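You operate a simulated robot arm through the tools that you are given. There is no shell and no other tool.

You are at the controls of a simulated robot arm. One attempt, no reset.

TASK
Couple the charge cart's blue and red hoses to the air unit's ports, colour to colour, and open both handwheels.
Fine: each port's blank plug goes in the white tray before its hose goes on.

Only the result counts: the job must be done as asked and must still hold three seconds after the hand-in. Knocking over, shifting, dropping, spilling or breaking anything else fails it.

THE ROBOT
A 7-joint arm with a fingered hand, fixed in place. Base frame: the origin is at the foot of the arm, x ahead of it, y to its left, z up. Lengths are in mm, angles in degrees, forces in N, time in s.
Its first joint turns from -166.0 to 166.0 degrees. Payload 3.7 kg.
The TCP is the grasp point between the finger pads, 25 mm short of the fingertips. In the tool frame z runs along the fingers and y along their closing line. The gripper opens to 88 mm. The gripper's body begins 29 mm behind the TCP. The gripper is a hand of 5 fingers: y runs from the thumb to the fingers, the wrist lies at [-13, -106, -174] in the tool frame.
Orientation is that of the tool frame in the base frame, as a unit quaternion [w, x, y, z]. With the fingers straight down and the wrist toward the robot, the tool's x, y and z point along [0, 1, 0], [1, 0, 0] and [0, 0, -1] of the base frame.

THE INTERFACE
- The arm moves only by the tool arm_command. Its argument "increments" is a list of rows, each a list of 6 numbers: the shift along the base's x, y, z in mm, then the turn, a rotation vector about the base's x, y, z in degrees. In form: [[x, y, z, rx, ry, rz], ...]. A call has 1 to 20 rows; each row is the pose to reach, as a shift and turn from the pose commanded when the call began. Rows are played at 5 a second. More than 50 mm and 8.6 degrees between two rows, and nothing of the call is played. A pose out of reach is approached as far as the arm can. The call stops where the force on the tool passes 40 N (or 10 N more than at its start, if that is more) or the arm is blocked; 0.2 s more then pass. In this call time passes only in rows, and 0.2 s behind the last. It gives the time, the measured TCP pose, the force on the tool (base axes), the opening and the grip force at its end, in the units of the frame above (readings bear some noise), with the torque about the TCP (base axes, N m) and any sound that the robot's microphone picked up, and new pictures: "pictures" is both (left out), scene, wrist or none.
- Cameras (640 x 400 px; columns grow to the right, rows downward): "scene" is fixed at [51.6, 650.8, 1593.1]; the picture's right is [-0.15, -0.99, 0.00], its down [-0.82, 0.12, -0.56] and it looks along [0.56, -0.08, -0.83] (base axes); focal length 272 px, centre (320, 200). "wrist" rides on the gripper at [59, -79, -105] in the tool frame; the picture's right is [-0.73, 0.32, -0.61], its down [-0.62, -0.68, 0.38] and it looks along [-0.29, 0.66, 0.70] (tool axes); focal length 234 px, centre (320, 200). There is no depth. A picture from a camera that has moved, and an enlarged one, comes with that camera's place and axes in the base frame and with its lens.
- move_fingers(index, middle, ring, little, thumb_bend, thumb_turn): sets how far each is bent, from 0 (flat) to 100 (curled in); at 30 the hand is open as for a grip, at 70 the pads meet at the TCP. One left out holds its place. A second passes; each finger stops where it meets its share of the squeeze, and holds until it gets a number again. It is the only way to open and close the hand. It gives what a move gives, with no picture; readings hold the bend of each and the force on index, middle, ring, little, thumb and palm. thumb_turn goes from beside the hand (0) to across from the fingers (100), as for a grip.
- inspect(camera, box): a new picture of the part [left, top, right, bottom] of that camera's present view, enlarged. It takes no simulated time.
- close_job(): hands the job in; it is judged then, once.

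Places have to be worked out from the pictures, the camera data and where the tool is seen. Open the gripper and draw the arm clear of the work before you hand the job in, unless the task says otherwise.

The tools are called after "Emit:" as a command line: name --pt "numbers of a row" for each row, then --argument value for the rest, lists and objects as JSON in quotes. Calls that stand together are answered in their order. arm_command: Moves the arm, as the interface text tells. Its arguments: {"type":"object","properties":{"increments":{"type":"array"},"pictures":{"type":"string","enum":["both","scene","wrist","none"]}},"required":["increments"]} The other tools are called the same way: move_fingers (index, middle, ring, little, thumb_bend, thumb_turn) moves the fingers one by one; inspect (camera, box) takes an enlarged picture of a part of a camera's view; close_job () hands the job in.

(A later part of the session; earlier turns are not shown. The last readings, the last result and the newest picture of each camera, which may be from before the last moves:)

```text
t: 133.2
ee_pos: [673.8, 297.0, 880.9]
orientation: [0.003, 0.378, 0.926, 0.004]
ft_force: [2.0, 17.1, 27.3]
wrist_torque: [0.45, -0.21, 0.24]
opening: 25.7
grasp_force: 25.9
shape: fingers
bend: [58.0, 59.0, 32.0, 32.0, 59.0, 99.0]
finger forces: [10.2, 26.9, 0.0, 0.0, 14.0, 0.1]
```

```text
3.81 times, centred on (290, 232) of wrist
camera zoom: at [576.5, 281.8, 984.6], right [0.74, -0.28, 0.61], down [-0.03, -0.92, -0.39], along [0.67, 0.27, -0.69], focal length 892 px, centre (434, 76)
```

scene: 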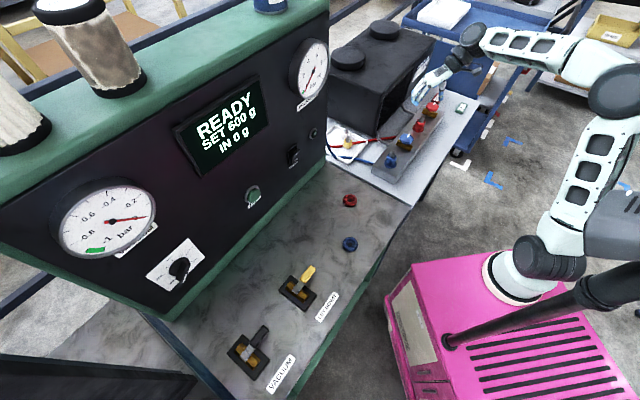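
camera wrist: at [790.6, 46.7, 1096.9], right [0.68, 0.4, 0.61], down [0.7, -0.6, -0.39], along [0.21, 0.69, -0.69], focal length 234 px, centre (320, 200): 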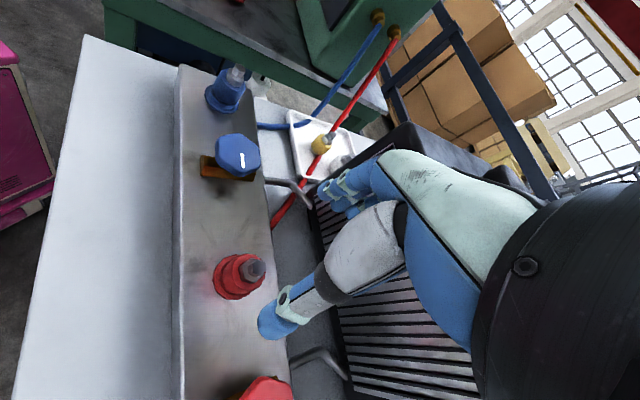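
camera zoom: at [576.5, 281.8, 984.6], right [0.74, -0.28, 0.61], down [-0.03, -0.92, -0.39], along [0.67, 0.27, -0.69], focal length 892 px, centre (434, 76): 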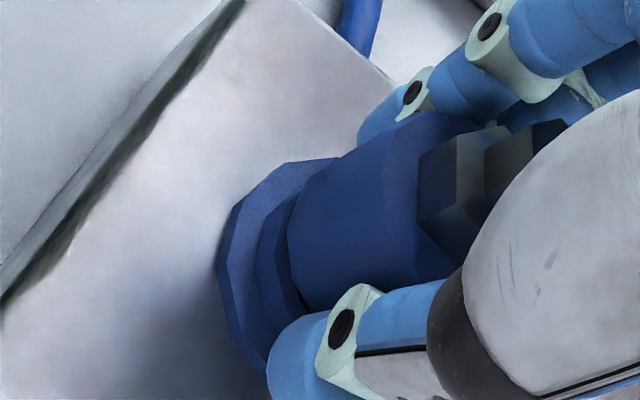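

The coupler did not budge under 17 N side and 27 N down – it is firmly seated as is. I relieve the load, release and rise, then look at the handwheels.

Emit:
arm_command --pt "0 1.5 2 0 0 0" --pt "0 3 4 0 0 0" --pictures "none"

Emit:
move_fingers --index 46 --middle 46 --thumb_bend 46

Emit:
move_fingers --index 32 --middle 32 --thumb_bend 32 --thumb_turn 98

Emit:
arm_command --pt "0 0 15 0 0 0" --pt "0 0 45 0 0 0" --pt "0 0 85 0 0 0" --pt "20 -20 105 0 0 0" --pt "45 -45 105 0 0 0" --pt "65 -65 105 0 0 0" --pictures "both"

Emit:
inspect --camera "wrist" --box '[160, 180, 340, 315]'

Emit:
inspect --camera "scene" --box '[380, 95, 440, 170]'

```text
t: 133.8
ee_pos: [674.8, 298.3, 881.7]
orientation: [0.001, 0.378, 0.926, 0.0]
ft_force: [1.6, 8.2, 7.0]
wrist_torque: [0.23, -0.1, 0.14]
opening: 26.0
grasp_force: 19.0
shape: fingers
bend: [58.0, 60.0, 32.0, 32.0, 59.0, 99.0]
finger forces: [8.6, 16.3, 0.1, 0.0, 12.7, 0.0]
```

```text
t: 134.8
ee_pos: [675.2, 298.3, 882.9]
orientation: [0.002, 0.378, 0.926, 0.002]
ft_force: [0.4, -0.1, 0.2]
wrist_torque: [0.02, -0.01, -0.01]
opening: 49.9
grasp_force: 0.0
shape: fingers
bend: [46.0, 46.0, 32.0, 32.0, 46.0, 98.0]
finger forces: [0.0, 0.0, 0.0, 0.1, 0.0, 0.0]
```

```text
t: 135.8
ee_pos: [674.8, 299.0, 882.8]
orientation: [0.002, 0.378, 0.926, 0.002]
ft_force: [0.3, -0.1, 0.4]
wrist_torque: [0.01, 0.01, -0.02]
opening: 80.1
grasp_force: 0.0
shape: fingers
bend: [32.0, 32.0, 32.0, 32.0, 32.0, 96.0]
finger forces: [0.0, 0.0, 0.1, 0.1, 0.0, 0.0]
```

```text
t: 137.2
ee_pos: [740.0, 233.9, 989.6]
orientation: [0.003, 0.378, 0.926, 0.002]
ft_force: [-0.1, 0.1, 0.2]
wrist_torque: [0.02, -0.01, -0.01]
opening: 80.4
grasp_force: 0.0
shape: fingers
bend: [32.0, 32.0, 32.0, 32.0, 32.0, 96.0]
finger forces: [0.1, 0.1, 0.0, 0.0, 0.1, 0.0]
camera wrist: at [642.0, 218.4, 1093.5], right [0.74, -0.28, 0.61], down [-0.03, -0.92, -0.39], along [0.67, 0.27, -0.69], focal length 234 px, centre (320, 200)
```

scene: 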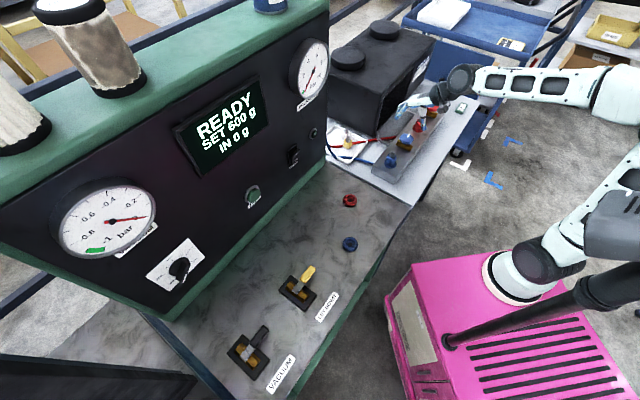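
wrist: 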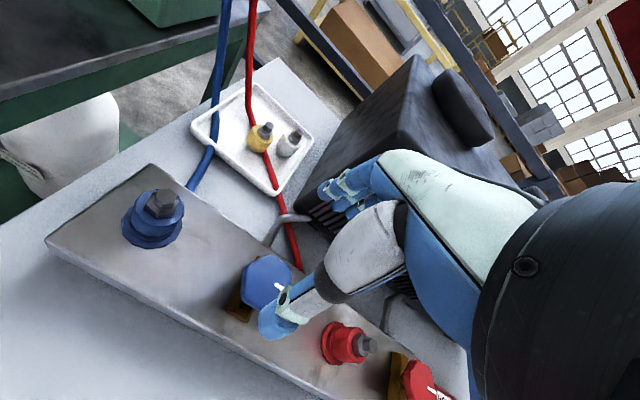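

```text
2.96 times, centred on (250, 248) of wrist
camera zoom: at [642.0, 218.4, 1093.5], right [0.74, -0.28, 0.61], down [-0.03, -0.92, -0.39], along [0.67, 0.27, -0.69], focal length 694 px, centre (527, 59)
```

zoom: 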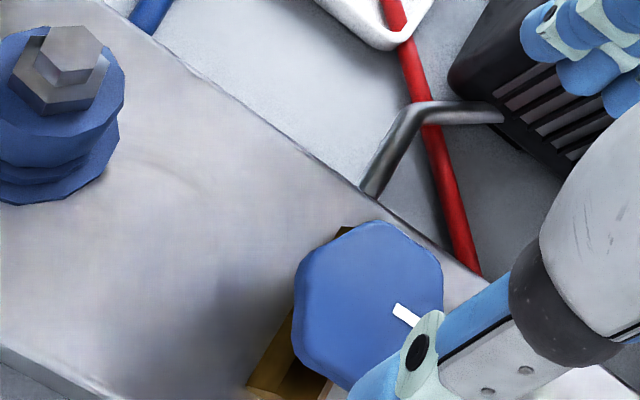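

```text
5.33 times, centred on (410, 132) of scene
camera zoom: at [51.6, 650.8, 1593.1], right [-0.15, -0.99, 0.0], down [-0.82, 0.12, -0.56], along [0.56, -0.08, -0.83], focal length 1450 px, centre (-160, 560)
```

zoom: 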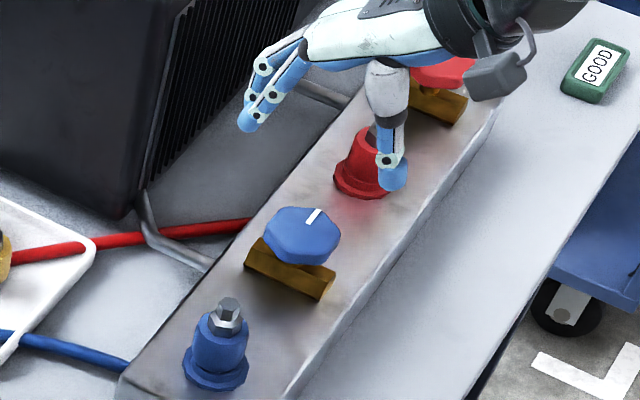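

Both couplers look seated. The handwheel's white mark points along the manifold (closed). Its centre is ≈(749,221), top z≈880, Ø≈47 mm. I position above it, turning to θ≈0 for a long counter-clockwise stroke.

Emit:
arm_command --pt "2 -3 0 0 0 -8" --pt "5 -6 0 0 0 -16" --pt "8 -9 0 0 0 -24" --pt "9.5 -12 0 0 0 -32" --pt "9.5 -12.5 -10 0 0 -40" --pt "9.5 -12.5 -25 0 0 -44" --pictures "wrist"

Emit:
inspect --camera "wrist" --box '[190, 190, 350, 310]'

Emit:
inspect --camera "scene" --box '[390, 120, 425, 160]'

```text
t: 138.6
ee_pos: [749.1, 221.7, 962.4]
orientation: [0.003, 0.699, 0.715, 0.002]
ft_force: [0.6, -0.1, 0.1]
wrist_torque: [-0.01, -0.01, -0.03]
opening: 80.3
grasp_force: 0.0
shape: fingers
bend: [32.0, 32.0, 32.0, 32.0, 32.0, 96.0]
finger forces: [0.0, 0.0, 0.0, 0.1, 0.1, 0.0]
camera wrist: at [669.3, 278.4, 1066.5], right [0.34, -0.72, 0.61], down [-0.66, -0.64, -0.39], along [0.67, -0.28, -0.69], focal length 234 px, centre (320, 200)
```

wrist: 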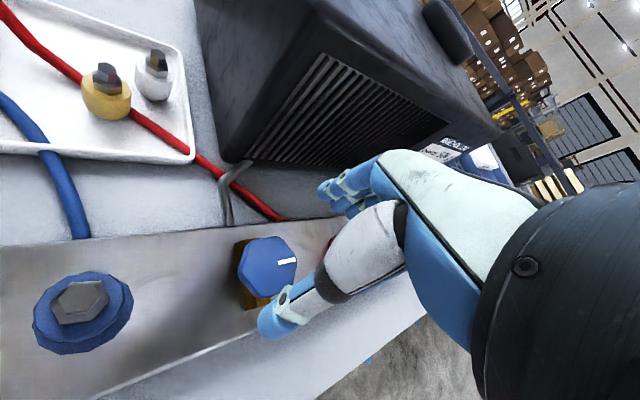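

```text
3.33 times, centred on (270, 250) of wrist
camera zoom: at [669.3, 278.4, 1066.5], right [0.34, -0.72, 0.61], down [-0.66, -0.64, -0.39], along [0.67, -0.28, -0.69], focal length 781 px, centre (487, 33)
```

zoom: 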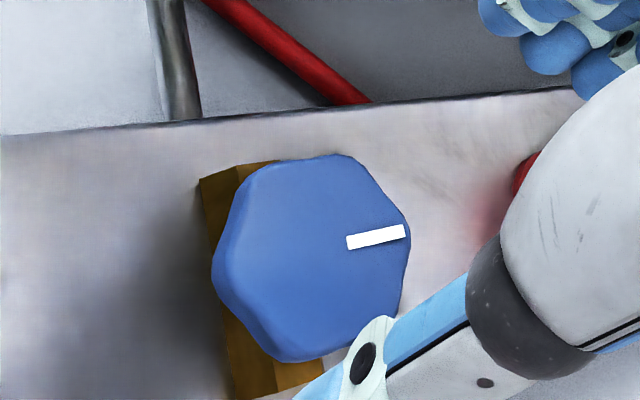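

```text
10.00 times, centred on (408, 140) of scene
camera zoom: at [51.6, 650.8, 1593.1], right [-0.15, -0.99, 0.0], down [-0.82, 0.12, -0.56], along [0.56, -0.08, -0.83], focal length 2718 px, centre (-555, 800)
```

zoom: 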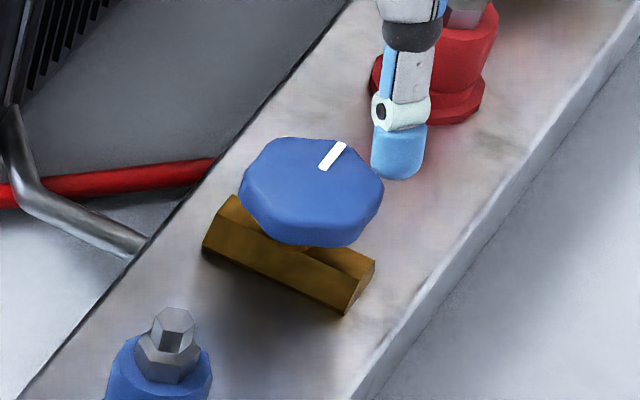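

Centred over the blue wheel within ~1 mm. I descend to z≈882 with open fingers.

Emit:
arm_command --pt "0 -0.5 -25 0 0 0" --pt "0 -0.5 -50 0 0 0" --pt "0 -0.5 -70 0 0 0" --pt "0 -0.5 -80 0 0 0" --pictures "none"

Emit:
inspect --camera "wrist" --box '[220, 180, 360, 285]'

Emit:
inspect --camera "scene" --box '[390, 120, 425, 160]'

```text
t: 139.6
ee_pos: [750.8, 220.3, 881.0]
orientation: [0.002, 0.699, 0.715, 0.001]
ft_force: [0.8, 0.4, -0.8]
wrist_torque: [0.01, 0.0, -0.02]
opening: 80.5
grasp_force: 0.1
shape: fingers
bend: [32.0, 32.0, 32.0, 32.0, 32.0, 96.0]
finger forces: [0.0, 0.0, 0.0, 0.0, 0.0, 0.1]
```

```text
3.81 times, centred on (290, 232) of wrist
camera zoom: at [669.3, 276.9, 985.6], right [0.34, -0.72, 0.61], down [-0.66, -0.64, -0.39], along [0.67, -0.27, -0.69], focal length 892 px, centre (434, 76)
```

zoom: 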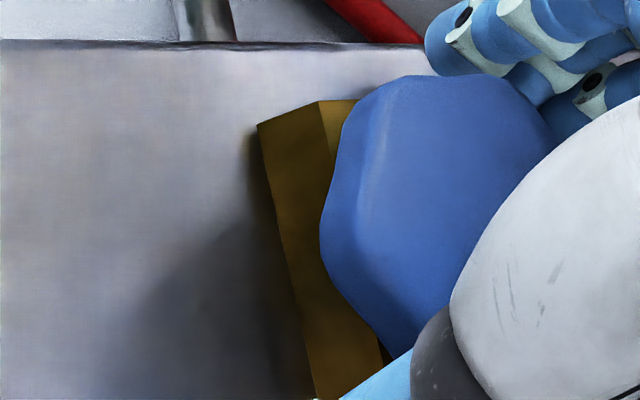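

```text
10.00 times, centred on (408, 140) of scene
camera zoom: at [51.6, 650.8, 1593.1], right [-0.15, -0.99, 0.0], down [-0.82, 0.12, -0.56], along [0.56, -0.08, -0.83], focal length 2718 px, centre (-555, 800)
```

zoom: 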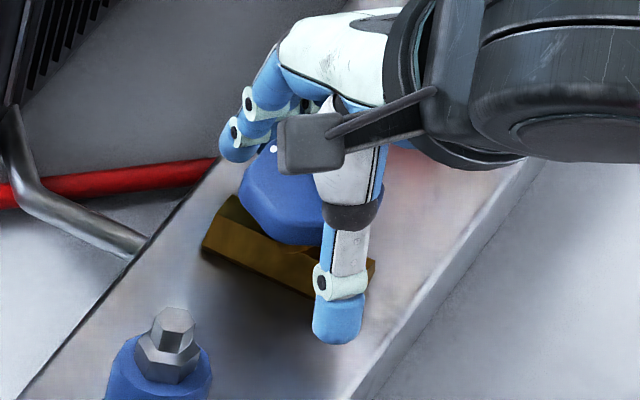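

In place with no contact. I close on the wheel rim.

Emit:
move_fingers --index 56 --middle 56 --thumb_bend 56

Emit:
inspect --camera "scene" --box '[390, 120, 425, 160]'

Emit:
inspect --camera "wrist" --box '[220, 180, 360, 285]'

```text
t: 140.6
ee_pos: [750.1, 219.9, 881.3]
orientation: [0.003, 0.698, 0.717, 0.001]
ft_force: [-3.8, -0.4, -1.6]
wrist_torque: [0.03, -0.03, -0.05]
opening: 39.6
grasp_force: 4.9
shape: fingers
bend: [53.0, 56.0, 32.0, 32.0, 51.0, 98.0]
finger forces: [2.9, 0.0, 0.0, 0.1, 6.9, 0.0]
```

```text
10.00 times, centred on (408, 140) of scene
camera zoom: at [51.6, 650.8, 1593.1], right [-0.15, -0.99, 0.0], down [-0.82, 0.12, -0.56], along [0.56, -0.08, -0.83], focal length 2718 px, centre (-555, 800)
```

zoom: 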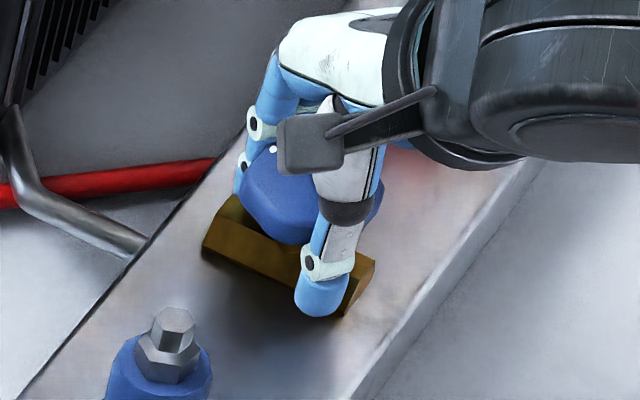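

```text
3.81 times, centred on (290, 232) of wrist
camera zoom: at [669.1, 277.2, 985.7], right [0.34, -0.72, 0.61], down [-0.66, -0.64, -0.39], along [0.67, -0.27, -0.69], focal length 892 px, centre (434, 76)
```

zoom: 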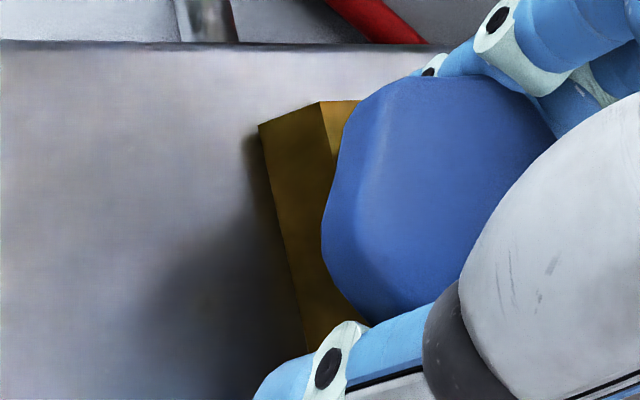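

Thumb and index touch; I shift (−1.5,+2) mm to centre, then grip firmly.

Emit:
arm_command --pt "-1.5 2 0 0 0 0" --pictures "none"

Emit:
move_fingers --index 78 --middle 78 --thumb_bend 78

Emit:
arm_command --pt "0 0 0 0 0 5" --pt "0 0 0 0 0 10" --pt "0 0 0 0 0 15" --pt "0 0 0 0 0 20" --pictures "none"

Emit:
inspect --camera "scene" --box '[390, 120, 425, 160]'

Emit:
inspect --camera "wrist" --box '[220, 180, 360, 285]'

```text
t: 141.0
ee_pos: [749.9, 221.9, 881.0]
orientation: [0.003, 0.698, 0.716, 0.001]
ft_force: [0.1, -4.5, -3.2]
wrist_torque: [-0.05, 0.0, 0.01]
opening: 38.7
grasp_force: 4.0
shape: fingers
bend: [52.0, 56.0, 32.0, 32.0, 52.0, 99.0]
finger forces: [4.0, 0.1, 0.0, 0.0, 4.1, 0.0]
```

```text
t: 142.0
ee_pos: [748.8, 222.3, 880.8]
orientation: [0.003, 0.699, 0.715, 0.0]
ft_force: [0.1, -8.3, -19.3]
wrist_torque: [-0.04, 0.39, 0.01]
opening: 24.8
grasp_force: 28.3
shape: fingers
bend: [76.0, 75.0, 32.0, 32.0, 60.0, 100.0]
finger forces: [15.5, 15.8, 0.1, 0.1, 26.1, 0.0]
```

```text
t: 143.0
ee_pos: [748.1, 222.2, 880.8]
orientation: [0.002, 0.563, 0.827, 0.001]
ft_force: [0.1, -12.3, -22.5]
wrist_torque: [-0.22, 0.27, -0.07]
opening: 25.0
grasp_force: 28.6
shape: fingers
bend: [76.0, 75.0, 32.0, 32.0, 60.0, 99.0]
finger forces: [14.4, 14.9, 0.0, 0.0, 26.8, 0.0]
```

```text
10.00 times, centred on (408, 140) of scene
camera zoom: at [51.6, 650.8, 1593.1], right [-0.15, -0.99, 0.0], down [-0.82, 0.12, -0.56], along [0.56, -0.08, -0.83], focal length 2718 px, centre (-555, 800)
```

zoom: 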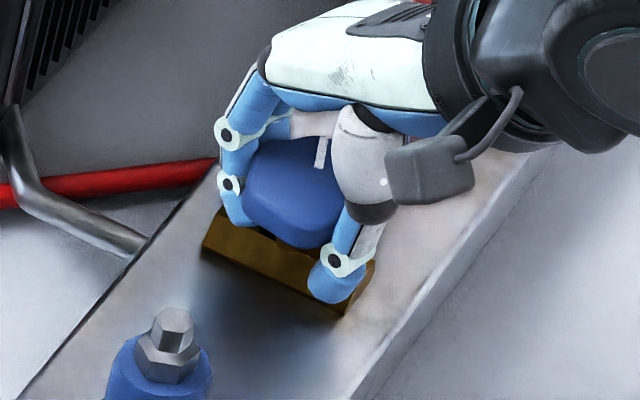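

```text
3.81 times, centred on (290, 232) of wrist
camera zoom: at [653.1, 247.6, 985.4], right [0.56, -0.56, 0.61], down [-0.4, -0.83, -0.39], along [0.72, -0.03, -0.69], focal length 892 px, centre (434, 76)
```

zoom: 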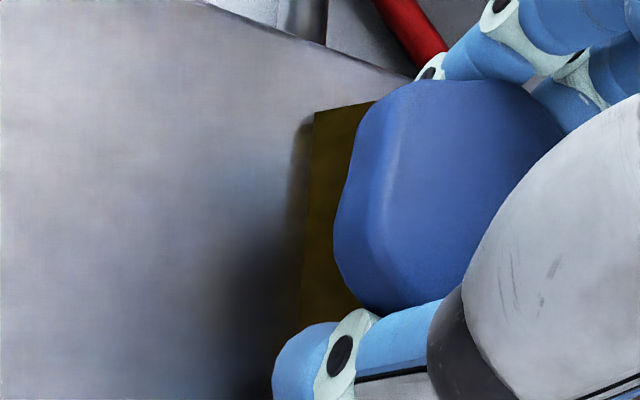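

The wheel is turning with the hand (its mark has rotated CCW) at very low torque. I continue the stroke counter-clockwise.

Emit:
arm_command --pt "0 0 0 0 0 8" --pt "0 0 0 0 0 16" --pt "0 0 0 0 0 24" --pt "0 0 0 0 0 32" --pt "0 0 0 0 0 40" --pictures "none"

Emit:
inspect --camera "scene" --box '[390, 120, 425, 160]'

Emit:
inspect --camera "wrist" --box '[220, 180, 360, 285]'

```text
t: 144.2
ee_pos: [749.7, 221.2, 880.9]
orientation: [0.001, 0.246, 0.969, 0.003]
ft_force: [1.4, -11.2, -27.2]
wrist_torque: [-0.29, 0.11, -0.07]
opening: 25.3
grasp_force: 29.9
shape: fingers
bend: [76.0, 75.0, 32.0, 32.0, 60.0, 97.0]
finger forces: [14.4, 15.8, 0.1, 0.1, 30.2, 0.1]
```

```text
10.00 times, centred on (408, 140) of scene
camera zoom: at [51.6, 650.8, 1593.1], right [-0.15, -0.99, 0.0], down [-0.82, 0.12, -0.56], along [0.56, -0.08, -0.83], focal length 2718 px, centre (-555, 800)
```

zoom: 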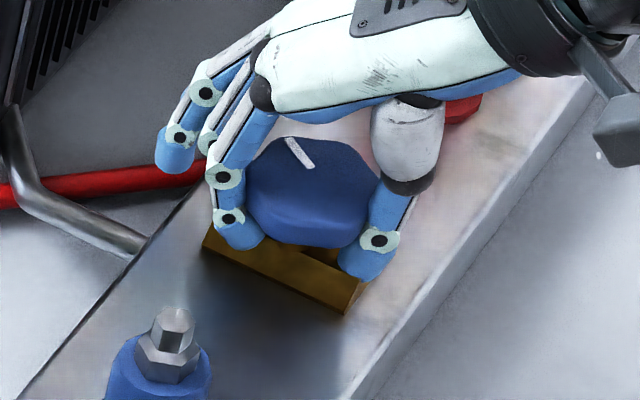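

```text
3.81 times, centred on (290, 232) of wrist
camera zoom: at [659.5, 179.9, 985.8], right [0.79, -0.07, 0.61], down [0.22, -0.89, -0.39], along [0.57, 0.44, -0.69], focal length 892 px, centre (434, 76)
```

zoom: 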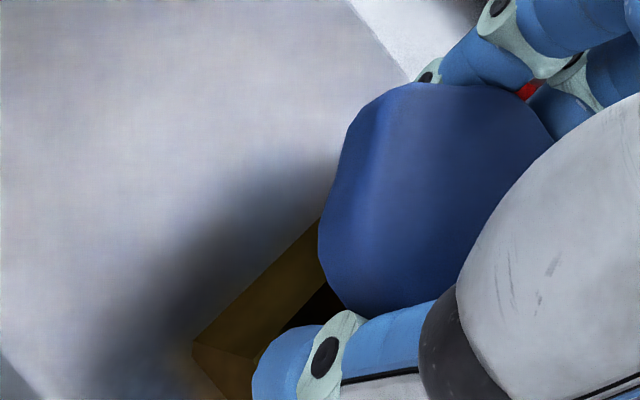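

The wheel follows nicely. I ease the tool down 1.5 mm to relieve the vertical load and continue the stroke to about θ=97°.

Emit:
arm_command --pt "0 0 -0.7 0 0 8" --pt "0 0 -1.5 0 0 16" --pt "0 0 -1.5 0 0 24" --pt "0 0 -1.5 0 0 32" --pt "0 0 -1.5 0 0 38" --pictures "none"

Emit:
inspect --camera "scene" --box '[390, 120, 425, 160]'

```text
t: 145.4
ee_pos: [748.9, 223.2, 880.5]
orientation: [0.002, -0.084, 0.996, 0.004]
ft_force: [4.9, -9.0, -7.7]
wrist_torque: [-0.38, -0.09, -0.24]
opening: 25.2
grasp_force: 29.1
shape: fingers
bend: [76.0, 76.0, 32.0, 32.0, 60.0, 95.0]
finger forces: [13.7, 15.0, 0.0, 0.1, 29.8, 0.0]
```

```text
10.00 times, centred on (408, 140) of scene
camera zoom: at [51.6, 650.8, 1593.1], right [-0.15, -0.99, 0.0], down [-0.82, 0.12, -0.56], along [0.56, -0.08, -0.83], focal length 2718 px, centre (-555, 800)
```

zoom: 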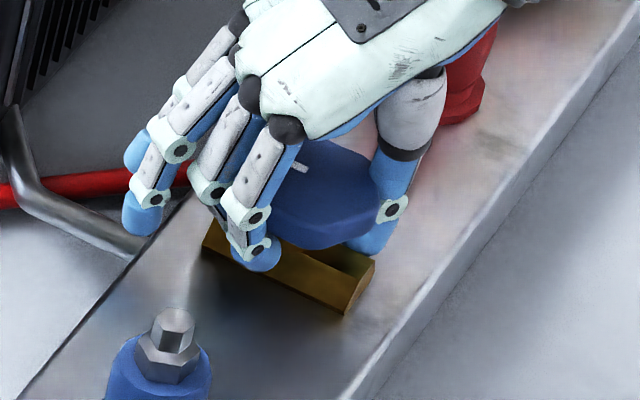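

About 98° turned; torque now −0.24. I continue a bit further to feel for an end stop.

Emit:
arm_command --pt "0 0 0 0 0 6" --pt "0 0 0 0 0 12" --pt "0 0 0 0 0 18" --pt "0 0 0 0 0 24" --pictures "none"

Emit:
inspect --camera "scene" --box '[390, 120, 425, 160]'

Emit:
inspect --camera "wrist" --box '[220, 180, 360, 285]'

```text
t: 146.4
ee_pos: [748.3, 222.9, 880.7]
orientation: [-0.001, -0.289, 0.957, 0.003]
ft_force: [-0.8, -2.3, -15.4]
wrist_torque: [-0.05, -0.24, -0.75]
opening: 21.8
grasp_force: 29.8
shape: fingers
bend: [76.0, 76.0, 32.0, 32.0, 63.0, 87.0]
finger forces: [12.7, 16.5, 0.0, 0.0, 30.7, 0.0]
```

```text
10.00 times, centred on (408, 140) of scene
camera zoom: at [51.6, 650.8, 1593.1], right [-0.15, -0.99, 0.0], down [-0.82, 0.12, -0.56], along [0.56, -0.08, -0.83], focal length 2718 px, centre (-555, 800)
```

zoom: 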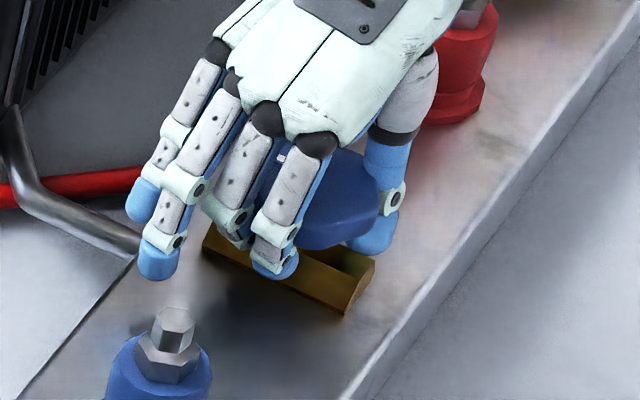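

```text
3.81 times, centred on (290, 232) of wrist
camera zoom: at [743.4, 123.6, 984.9], right [0.43, 0.67, 0.61], down [0.9, -0.22, -0.39], along [-0.12, 0.71, -0.69], focal length 892 px, centre (434, 76)
```

zoom: 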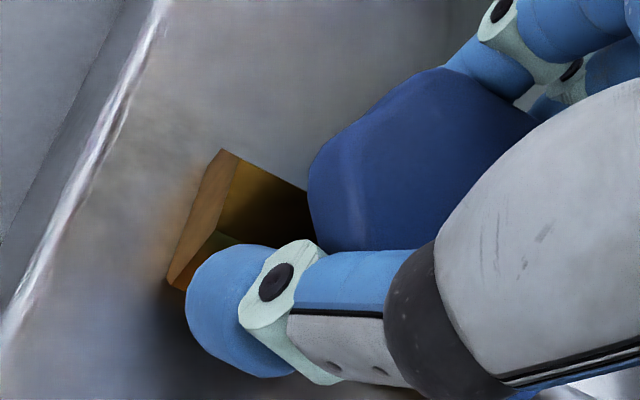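

Torque jumped to −0.75 N m: that looks like the end stop after roughly a quarter turn-plus. I release, rise and look at the mark.

Emit:
arm_command --pt "0 0 0 0 0 -6" --pt "0 0 0 0 0 -14" --pictures "none"

Emit:
move_fingers --index 32 --middle 32 --thumb_bend 32 --thumb_turn 98

Emit:
arm_command --pt "0 0 20 0 0 0" --pt "0 0 55 0 0 0" --pt "0 0 95 0 0 -6" --pictures "both"

Emit:
inspect --camera "scene" --box '[385, 115, 430, 160]'

Emit:
inspect --camera "wrist" --box '[170, 190, 330, 310]'

```text
t: 147.0
ee_pos: [747.6, 223.7, 878.8]
orientation: [0.0, -0.169, 0.986, 0.003]
ft_force: [-10.3, -13.0, -11.3]
wrist_torque: [-0.2, 0.0, 0.03]
opening: 21.9
grasp_force: 30.2
shape: fingers
bend: [77.0, 76.0, 32.0, 32.0, 62.0, 92.0]
finger forces: [12.9, 14.1, 0.1, 0.0, 32.4, 0.1]
```

```text
t: 148.0
ee_pos: [748.7, 221.8, 881.1]
orientation: [0.001, -0.17, 0.985, 0.003]
ft_force: [0.4, 0.2, -0.8]
wrist_torque: [-0.01, -0.04, 0.01]
opening: 80.5
grasp_force: 0.1
shape: fingers
bend: [32.0, 32.0, 32.0, 32.0, 32.0, 96.0]
finger forces: [0.0, 0.0, 0.1, 0.1, 0.0, 0.1]
```

```text
t: 148.8
ee_pos: [747.6, 222.2, 976.1]
orientation: [0.001, -0.116, 0.993, 0.003]
ft_force: [0.1, 0.0, -1.0]
wrist_torque: [0.0, 0.03, 0.03]
opening: 80.6
grasp_force: 0.0
shape: fingers
bend: [32.0, 32.0, 32.0, 32.0, 32.0, 96.0]
finger forces: [0.0, 0.1, 0.0, 0.1, 0.0, 0.1]
camera wrist: at [709.6, 131.7, 1080.5], right [0.63, 0.48, 0.61], down [0.76, -0.52, -0.39], along [0.13, 0.71, -0.69], focal length 234 px, centre (320, 200)
```

scene: 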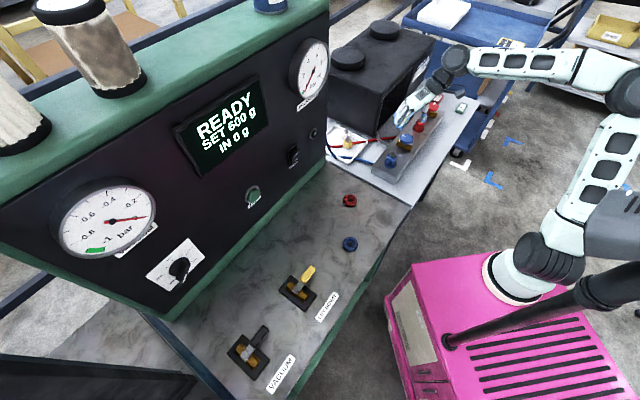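
wrist: 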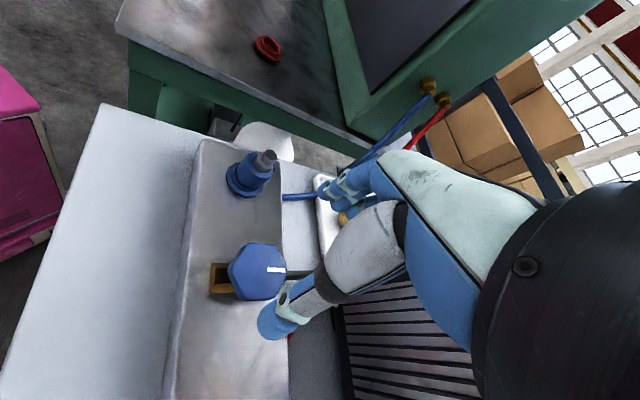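

```text
8.89 times, centred on (408, 138) of scene
camera zoom: at [51.6, 650.8, 1593.1], right [-0.15, -0.99, 0.0], down [-0.82, 0.12, -0.56], along [0.56, -0.08, -0.83], focal length 2416 px, centre (-458, 756)
```

zoom: 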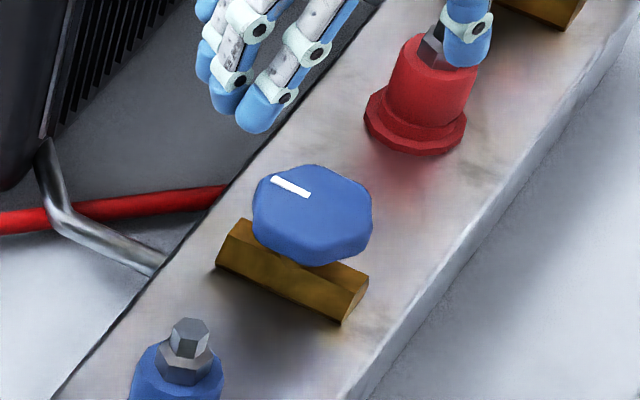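

```text
3.33 times, centred on (250, 250) of wrist
camera zoom: at [709.6, 131.7, 1080.5], right [0.63, 0.48, 0.61], down [0.76, -0.52, -0.39], along [0.13, 0.71, -0.69], focal length 781 px, centre (553, 33)
```

zoom: 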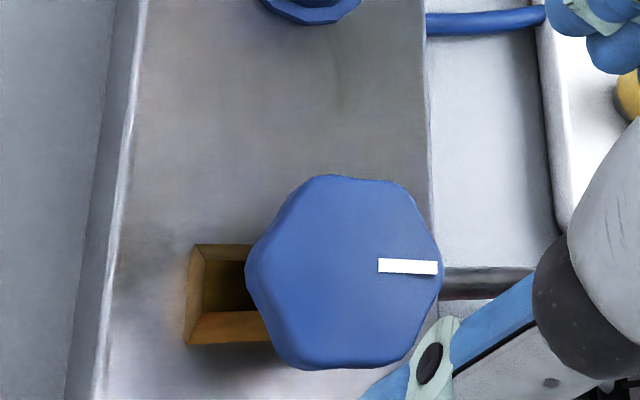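

The blue wheel's mark has turned exactly 90° onto the pipe axis and hit its stop – open. Next the red wheel at ≈(914.6,56); because of reach I'll use θ from about −40° to +60°. I travel there high, turning on the way.

Emit:
arm_command --pt "5 -5 10 0 0 -7.5" --pt "14 -14 15 0 0 -15" --pt "23 -23 15 0 0 -22.5" --pt "32 -32 15 0 0 -30" --pt "41 -41 15 0 0 -37.5" --pt "50 -50 15 0 0 -45" --pt "59 -59 15 0 0 -52.5" --pt "68 -68 15 0 0 -60" --pt "77 -77 15 0 0 -67.5" --pt "86 -86 15 0 0 -75" --pt "95 -95 15 0 0 -82.5" --pt "104 -104 15 0 0 -90" --pt "113 -113 15 0 0 -97.5" --pt "122 -122 15 0 0 -105" --pt "131 -131 15 0 0 -112.5" --pt "140 -140 10 0 0 -120" --pt "149 -149 5 0 0 -127.5" --pt "158 -158 0 0 0 -135" --pt "166 -166 -10 0 0 -142.5" --pictures "both"

Emit:
inspect --camera "wrist" --box '[190, 190, 350, 310]'

Emit:
inspect --camera "scene" --box '[405, 80, 455, 130]'

```text
t: 152.8
ee_pos: [915.1, 55.7, 965.9]
orientation: [0.003, 0.904, 0.429, 0.002]
ft_force: [-1.1, 0.0, 0.6]
wrist_torque: [-0.02, -0.01, 0.0]
opening: 80.3
grasp_force: 0.0
shape: fingers
bend: [32.0, 32.0, 32.0, 32.0, 32.0, 96.0]
finger forces: [0.0, 0.1, 0.0, 0.1, 0.0, 0.0]
camera wrist: at [890.6, 152.1, 1070.6], right [-0.21, -0.76, 0.61], down [-0.92, -0.06, -0.39], along [0.33, -0.64, -0.69], focal length 234 px, centre (320, 200)
```

scene: 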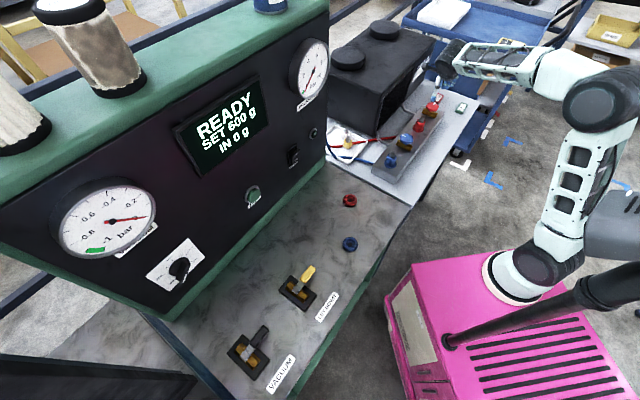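
wrist: 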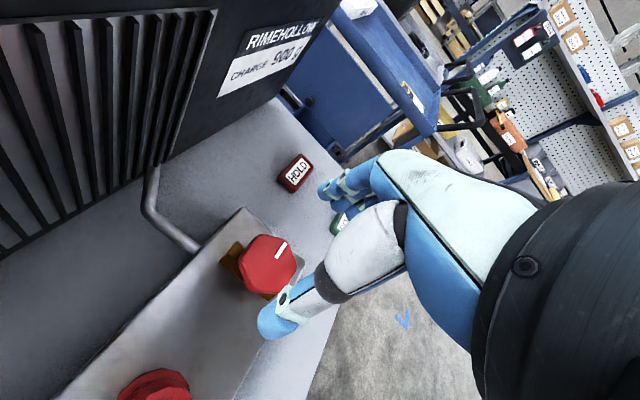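

```text
3.33 times, centred on (270, 250) of wrist
camera zoom: at [890.6, 152.1, 1070.6], right [-0.21, -0.76, 0.61], down [-0.92, -0.06, -0.39], along [0.33, -0.64, -0.69], focal length 781 px, centre (487, 33)
```

zoom: 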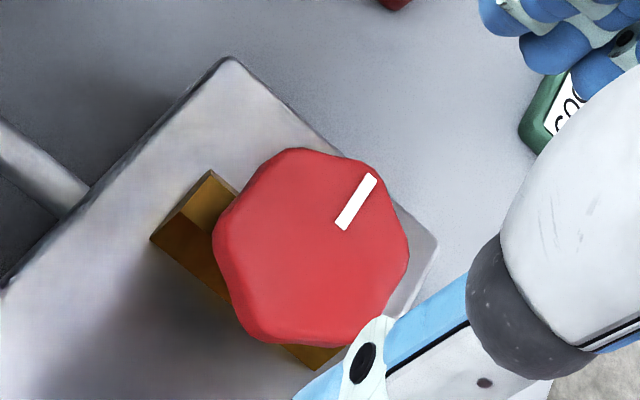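

```text
8.00 times, centred on (430, 105) of scene
camera zoom: at [51.6, 650.8, 1593.1], right [-0.15, -0.99, 0.0], down [-0.82, 0.12, -0.56], along [0.56, -0.08, -0.83], focal length 2174 px, centre (-560, 960)
```

zoom: 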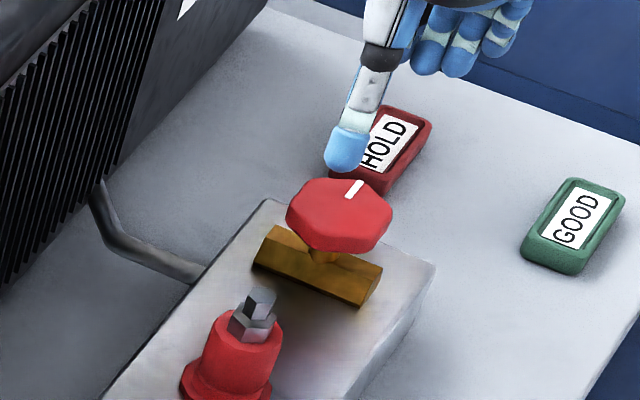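

The red wheel is just below. My estimates differ by a few mm, so I lower to z≈915 for a closer look before enclosing it.

Emit:
arm_command --pt "0 0 -25 0 0 0" --pt "0 0 -48 0 0 0" --pictures "none"

Emit:
inspect --camera "wrist" --box '[210, 180, 350, 285]'

Emit:
inspect --camera "scene" --box '[415, 90, 445, 120]'

```text
t: 153.4
ee_pos: [914.1, 57.8, 917.7]
orientation: [0.004, 0.902, 0.431, 0.001]
ft_force: [0.0, 0.1, -0.1]
wrist_torque: [0.01, -0.01, 0.01]
opening: 80.3
grasp_force: 0.2
shape: fingers
bend: [32.0, 32.0, 32.0, 32.0, 32.0, 96.0]
finger forces: [0.1, 0.0, 0.0, 0.0, 0.0, 0.0]
```

```text
3.81 times, centred on (280, 232) of wrist
camera zoom: at [889.6, 152.1, 1021.6], right [-0.21, -0.76, 0.61], down [-0.92, -0.06, -0.39], along [0.33, -0.64, -0.69], focal length 892 px, centre (472, 76)
```

zoom: 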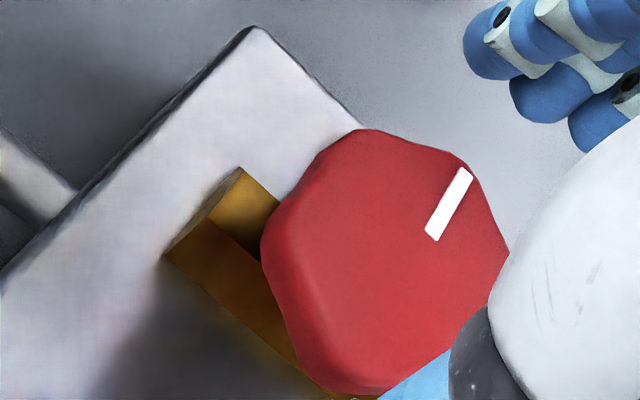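

```text
13.33 times, centred on (430, 105) of scene
camera zoom: at [51.6, 650.8, 1593.1], right [-0.15, -0.99, 0.0], down [-0.82, 0.12, -0.56], along [0.56, -0.08, -0.83], focal length 3624 px, centre (-1147, 1467)
```

zoom: 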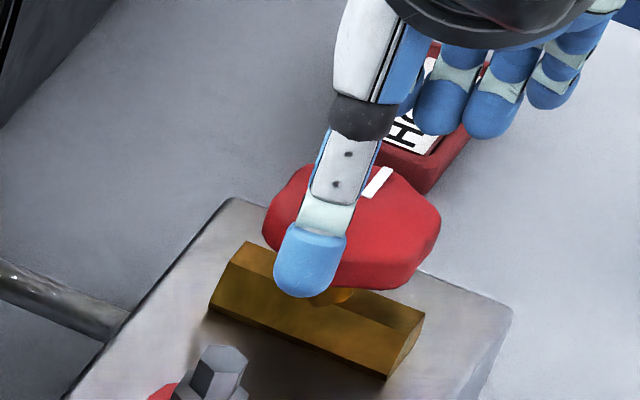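

Averaging the estimates, the wheel lies about 3 mm further along the finger direction. I shift (+2.2,−2.1) and descend to z≈882.

Emit:
arm_command --pt "2.2 -2.1 -8 0 0 0" --pt "2.2 -2.1 -22 0 0 0" --pt "2.2 -2.1 -35 0 0 0" --pictures "none"

Emit:
move_fingers --index 52 --middle 52 --thumb_bend 52

Emit:
inspect --camera "wrist" --box '[210, 180, 350, 285]'

Emit:
inspect --camera "scene" --box '[415, 90, 445, 120]'

```text
t: 154.2
ee_pos: [915.5, 51.5, 882.3]
orientation: [0.002, 0.902, 0.431, 0.0]
ft_force: [-0.3, -0.9, -0.2]
wrist_torque: [-0.02, 0.0, -0.01]
opening: 80.4
grasp_force: 0.1
shape: fingers
bend: [32.0, 32.0, 32.0, 32.0, 32.0, 96.0]
finger forces: [0.0, 0.0, 0.1, 0.0, 0.0, 0.0]
```

```text
t: 155.2
ee_pos: [915.8, 53.3, 881.5]
orientation: [0.003, 0.903, 0.431, 0.001]
ft_force: [-1.2, 2.2, -1.1]
wrist_torque: [-0.01, -0.02, -0.02]
opening: 42.5
grasp_force: 2.7
shape: fingers
bend: [51.0, 52.0, 32.0, 32.0, 49.0, 98.0]
finger forces: [1.1, 0.0, 0.1, 0.0, 3.7, 0.0]
```

```text
3.81 times, centred on (280, 232) of wrist
camera zoom: at [891.5, 149.4, 987.0], right [-0.21, -0.76, 0.61], down [-0.92, -0.06, -0.39], along [0.33, -0.64, -0.69], focal length 892 px, centre (472, 76)
```

zoom: 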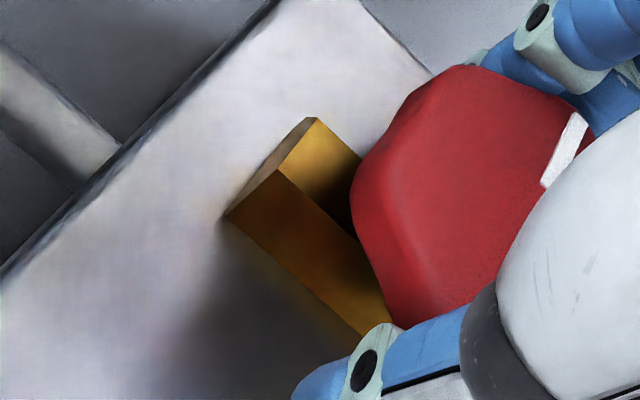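

```text
13.33 times, centred on (430, 105) of scene
camera zoom: at [51.6, 650.8, 1593.1], right [-0.15, -0.99, 0.0], down [-0.82, 0.12, -0.56], along [0.56, -0.08, -0.83], focal length 3624 px, centre (-1147, 1467)
```

zoom: 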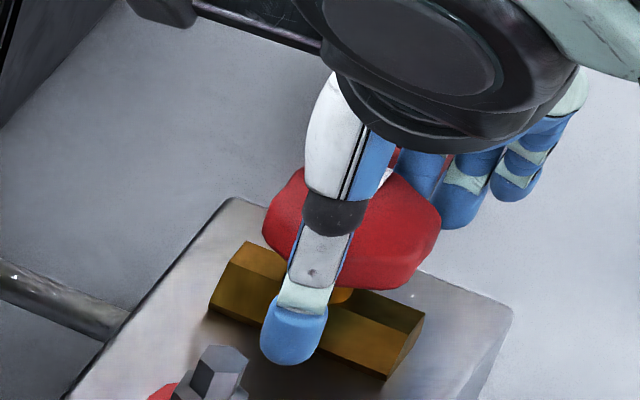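

Nearly centred (thumb 3.7 N, index 1.1 N). I adjust slightly and grip firmly.

Emit:
arm_command --pt "-0.3 2 0 0 0 0" --pictures "none"

Emit:
move_fingers --index 78 --middle 78 --thumb_bend 78

Emit:
arm_command --pt "0 0 0 0 0 6" --pt "0 0 0 0 0 12" --pt "0 0 0 0 0 18" --pt "0 0 0 0 0 24" --pictures "none"

Emit:
inspect --camera "wrist" --box '[210, 180, 350, 285]'

Emit:
inspect --camera "scene" --box '[415, 90, 445, 120]'

```text
t: 155.6
ee_pos: [916.5, 55.7, 882.5]
orientation: [0.002, 0.903, 0.43, 0.001]
ft_force: [-2.5, -0.8, -0.7]
wrist_torque: [0.0, -0.03, 0.0]
opening: 42.0
grasp_force: 2.1
shape: fingers
bend: [51.0, 52.0, 32.0, 32.0, 50.0, 99.0]
finger forces: [1.6, 0.1, 0.0, 0.0, 1.8, 0.0]
```

```text
t: 156.6
ee_pos: [916.2, 55.0, 882.0]
orientation: [0.003, 0.903, 0.43, -0.001]
ft_force: [-3.0, -3.8, -16.9]
wrist_torque: [0.25, 0.33, -0.04]
opening: 24.4
grasp_force: 26.4
shape: fingers
bend: [76.0, 75.0, 32.0, 32.0, 61.0, 98.0]
finger forces: [15.6, 15.6, 0.0, 0.0, 22.4, 0.1]
```

```text
t: 157.6
ee_pos: [917.4, 55.1, 881.7]
orientation: [0.003, 0.794, 0.608, 0.0]
ft_force: [-8.0, -8.4, -23.1]
wrist_torque: [0.09, 0.38, -0.06]
opening: 24.8
grasp_force: 26.8
shape: fingers
bend: [76.0, 75.0, 32.0, 32.0, 60.0, 99.0]
finger forces: [13.6, 15.6, 0.0, 0.1, 24.0, 0.0]
```

```text
3.81 times, centred on (280, 232) of wrist
camera zoom: at [855.4, 133.8, 986.2], right [0.12, -0.78, 0.61], down [-0.82, -0.43, -0.38], along [0.56, -0.45, -0.69], focal length 892 px, centre (472, 76)
```

zoom: 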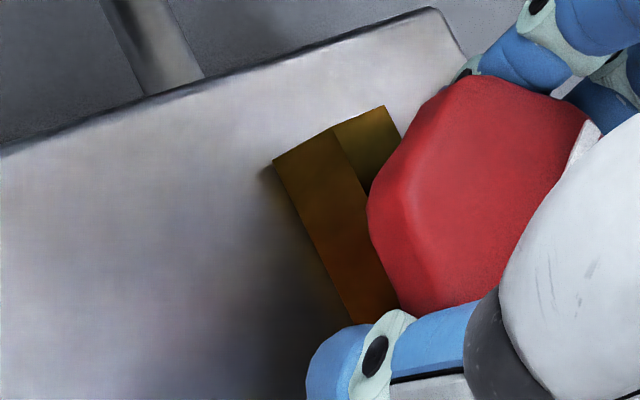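

```text
13.33 times, centred on (430, 105) of scene
camera zoom: at [51.6, 650.8, 1593.1], right [-0.15, -0.99, 0.0], down [-0.82, 0.12, -0.56], along [0.56, -0.08, -0.83], focal length 3624 px, centre (-1147, 1467)
```

zoom: 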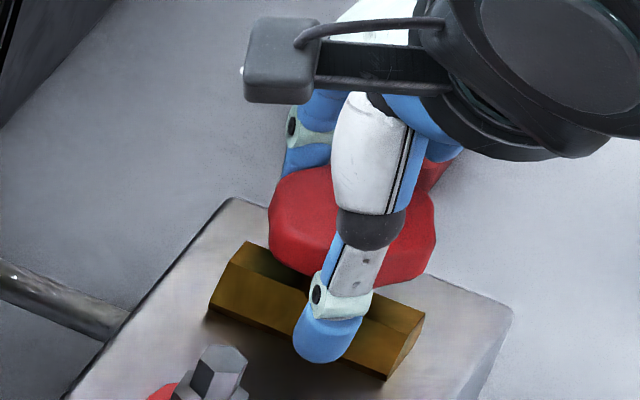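

The red wheel turns with the hand at low torque. I ease down 1.5 mm and continue counter-clockwise.

Emit:
arm_command --pt "0 0 -0.8 0 0 8" --pt "0 0 -1.5 0 0 16" --pt "0 0 -1.5 0 0 24" --pt "0 0 -1.5 0 0 32" --pt "0 0 -1.5 0 0 40" --pictures "none"

Emit:
arm_command --pt "0 0 0 0 0 6" --pt "0 0 0 0 0 12" --pt "0 0 0 0 0 18" --pt "0 0 0 0 0 24" --pictures "none"

Emit:
inspect --camera "wrist" --box '[210, 180, 350, 285]'

Emit:
inspect --camera "scene" --box '[415, 90, 445, 120]'

```text
t: 158.8
ee_pos: [915.9, 56.3, 880.8]
orientation: [0.002, 0.536, 0.844, 0.002]
ft_force: [-5.4, -8.4, -10.9]
wrist_torque: [-0.18, 0.4, -0.1]
opening: 24.4
grasp_force: 26.9
shape: fingers
bend: [76.0, 76.0, 32.0, 32.0, 60.0, 97.0]
finger forces: [13.0, 14.8, 0.1, 0.1, 27.3, 0.0]
```

```text
t: 159.8
ee_pos: [916.4, 55.8, 880.0]
orientation: [0.001, 0.349, 0.937, 0.003]
ft_force: [-5.2, -6.9, -3.7]
wrist_torque: [-0.33, 0.31, -0.05]
opening: 24.3
grasp_force: 27.4
shape: fingers
bend: [76.0, 76.0, 32.0, 32.0, 60.0, 96.0]
finger forces: [12.7, 13.6, 0.0, 0.0, 28.1, 0.0]
```

```text
3.81 times, centred on (280, 232) of wrist
camera zoom: at [820.0, 34.7, 985.2], right [0.76, -0.23, 0.61], down [0.03, -0.92, -0.39], along [0.65, 0.31, -0.69], focal length 892 px, centre (472, 76)
```

zoom: 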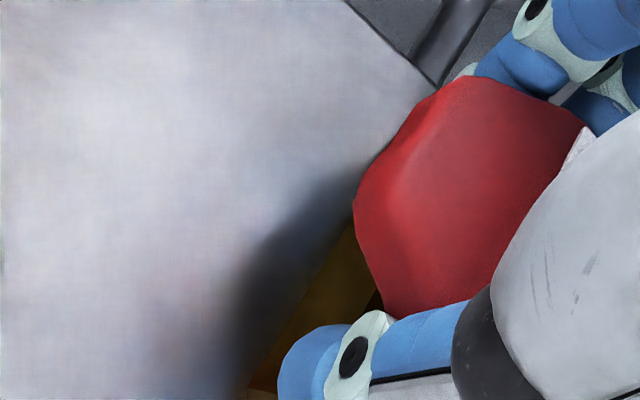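

```text
13.33 times, centred on (430, 105) of scene
camera zoom: at [51.6, 650.8, 1593.1], right [-0.15, -0.99, 0.0], down [-0.82, 0.12, -0.56], along [0.56, -0.08, -0.83], focal length 3624 px, centre (-1147, 1467)
```

zoom: 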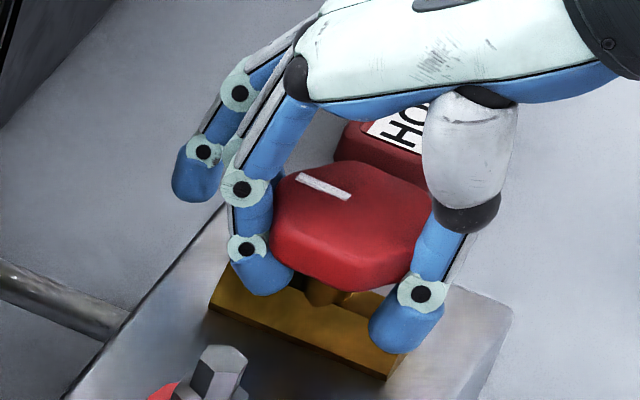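

Turned about 88°; I go on to the stop.

Emit:
arm_command --pt "0 0 0 0 0 5" --pt "0 0 0 0 0 10" --pt "0 0 0 0 0 15" --pictures "none"

Emit:
inspect --camera "scene" --box '[415, 90, 445, 120]'

```text
t: 160.6
ee_pos: [917.8, 55.4, 880.9]
orientation: [0.002, 0.224, 0.974, 0.003]
ft_force: [10.1, -6.7, -7.2]
wrist_torque: [-0.4, 0.18, -0.75]
opening: 24.4
grasp_force: 30.8
shape: fingers
bend: [76.0, 76.0, 32.0, 32.0, 62.0, 92.0]
finger forces: [15.2, 19.1, 0.0, 0.0, 27.7, 0.0]
```

```text
13.33 times, centred on (430, 105) of scene
camera zoom: at [51.6, 650.8, 1593.1], right [-0.15, -0.99, 0.0], down [-0.82, 0.12, -0.56], along [0.56, -0.08, -0.83], focal length 3624 px, centre (-1147, 1467)
```

zoom: 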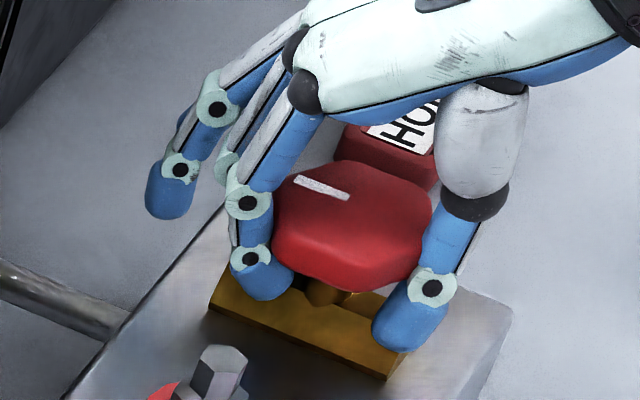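

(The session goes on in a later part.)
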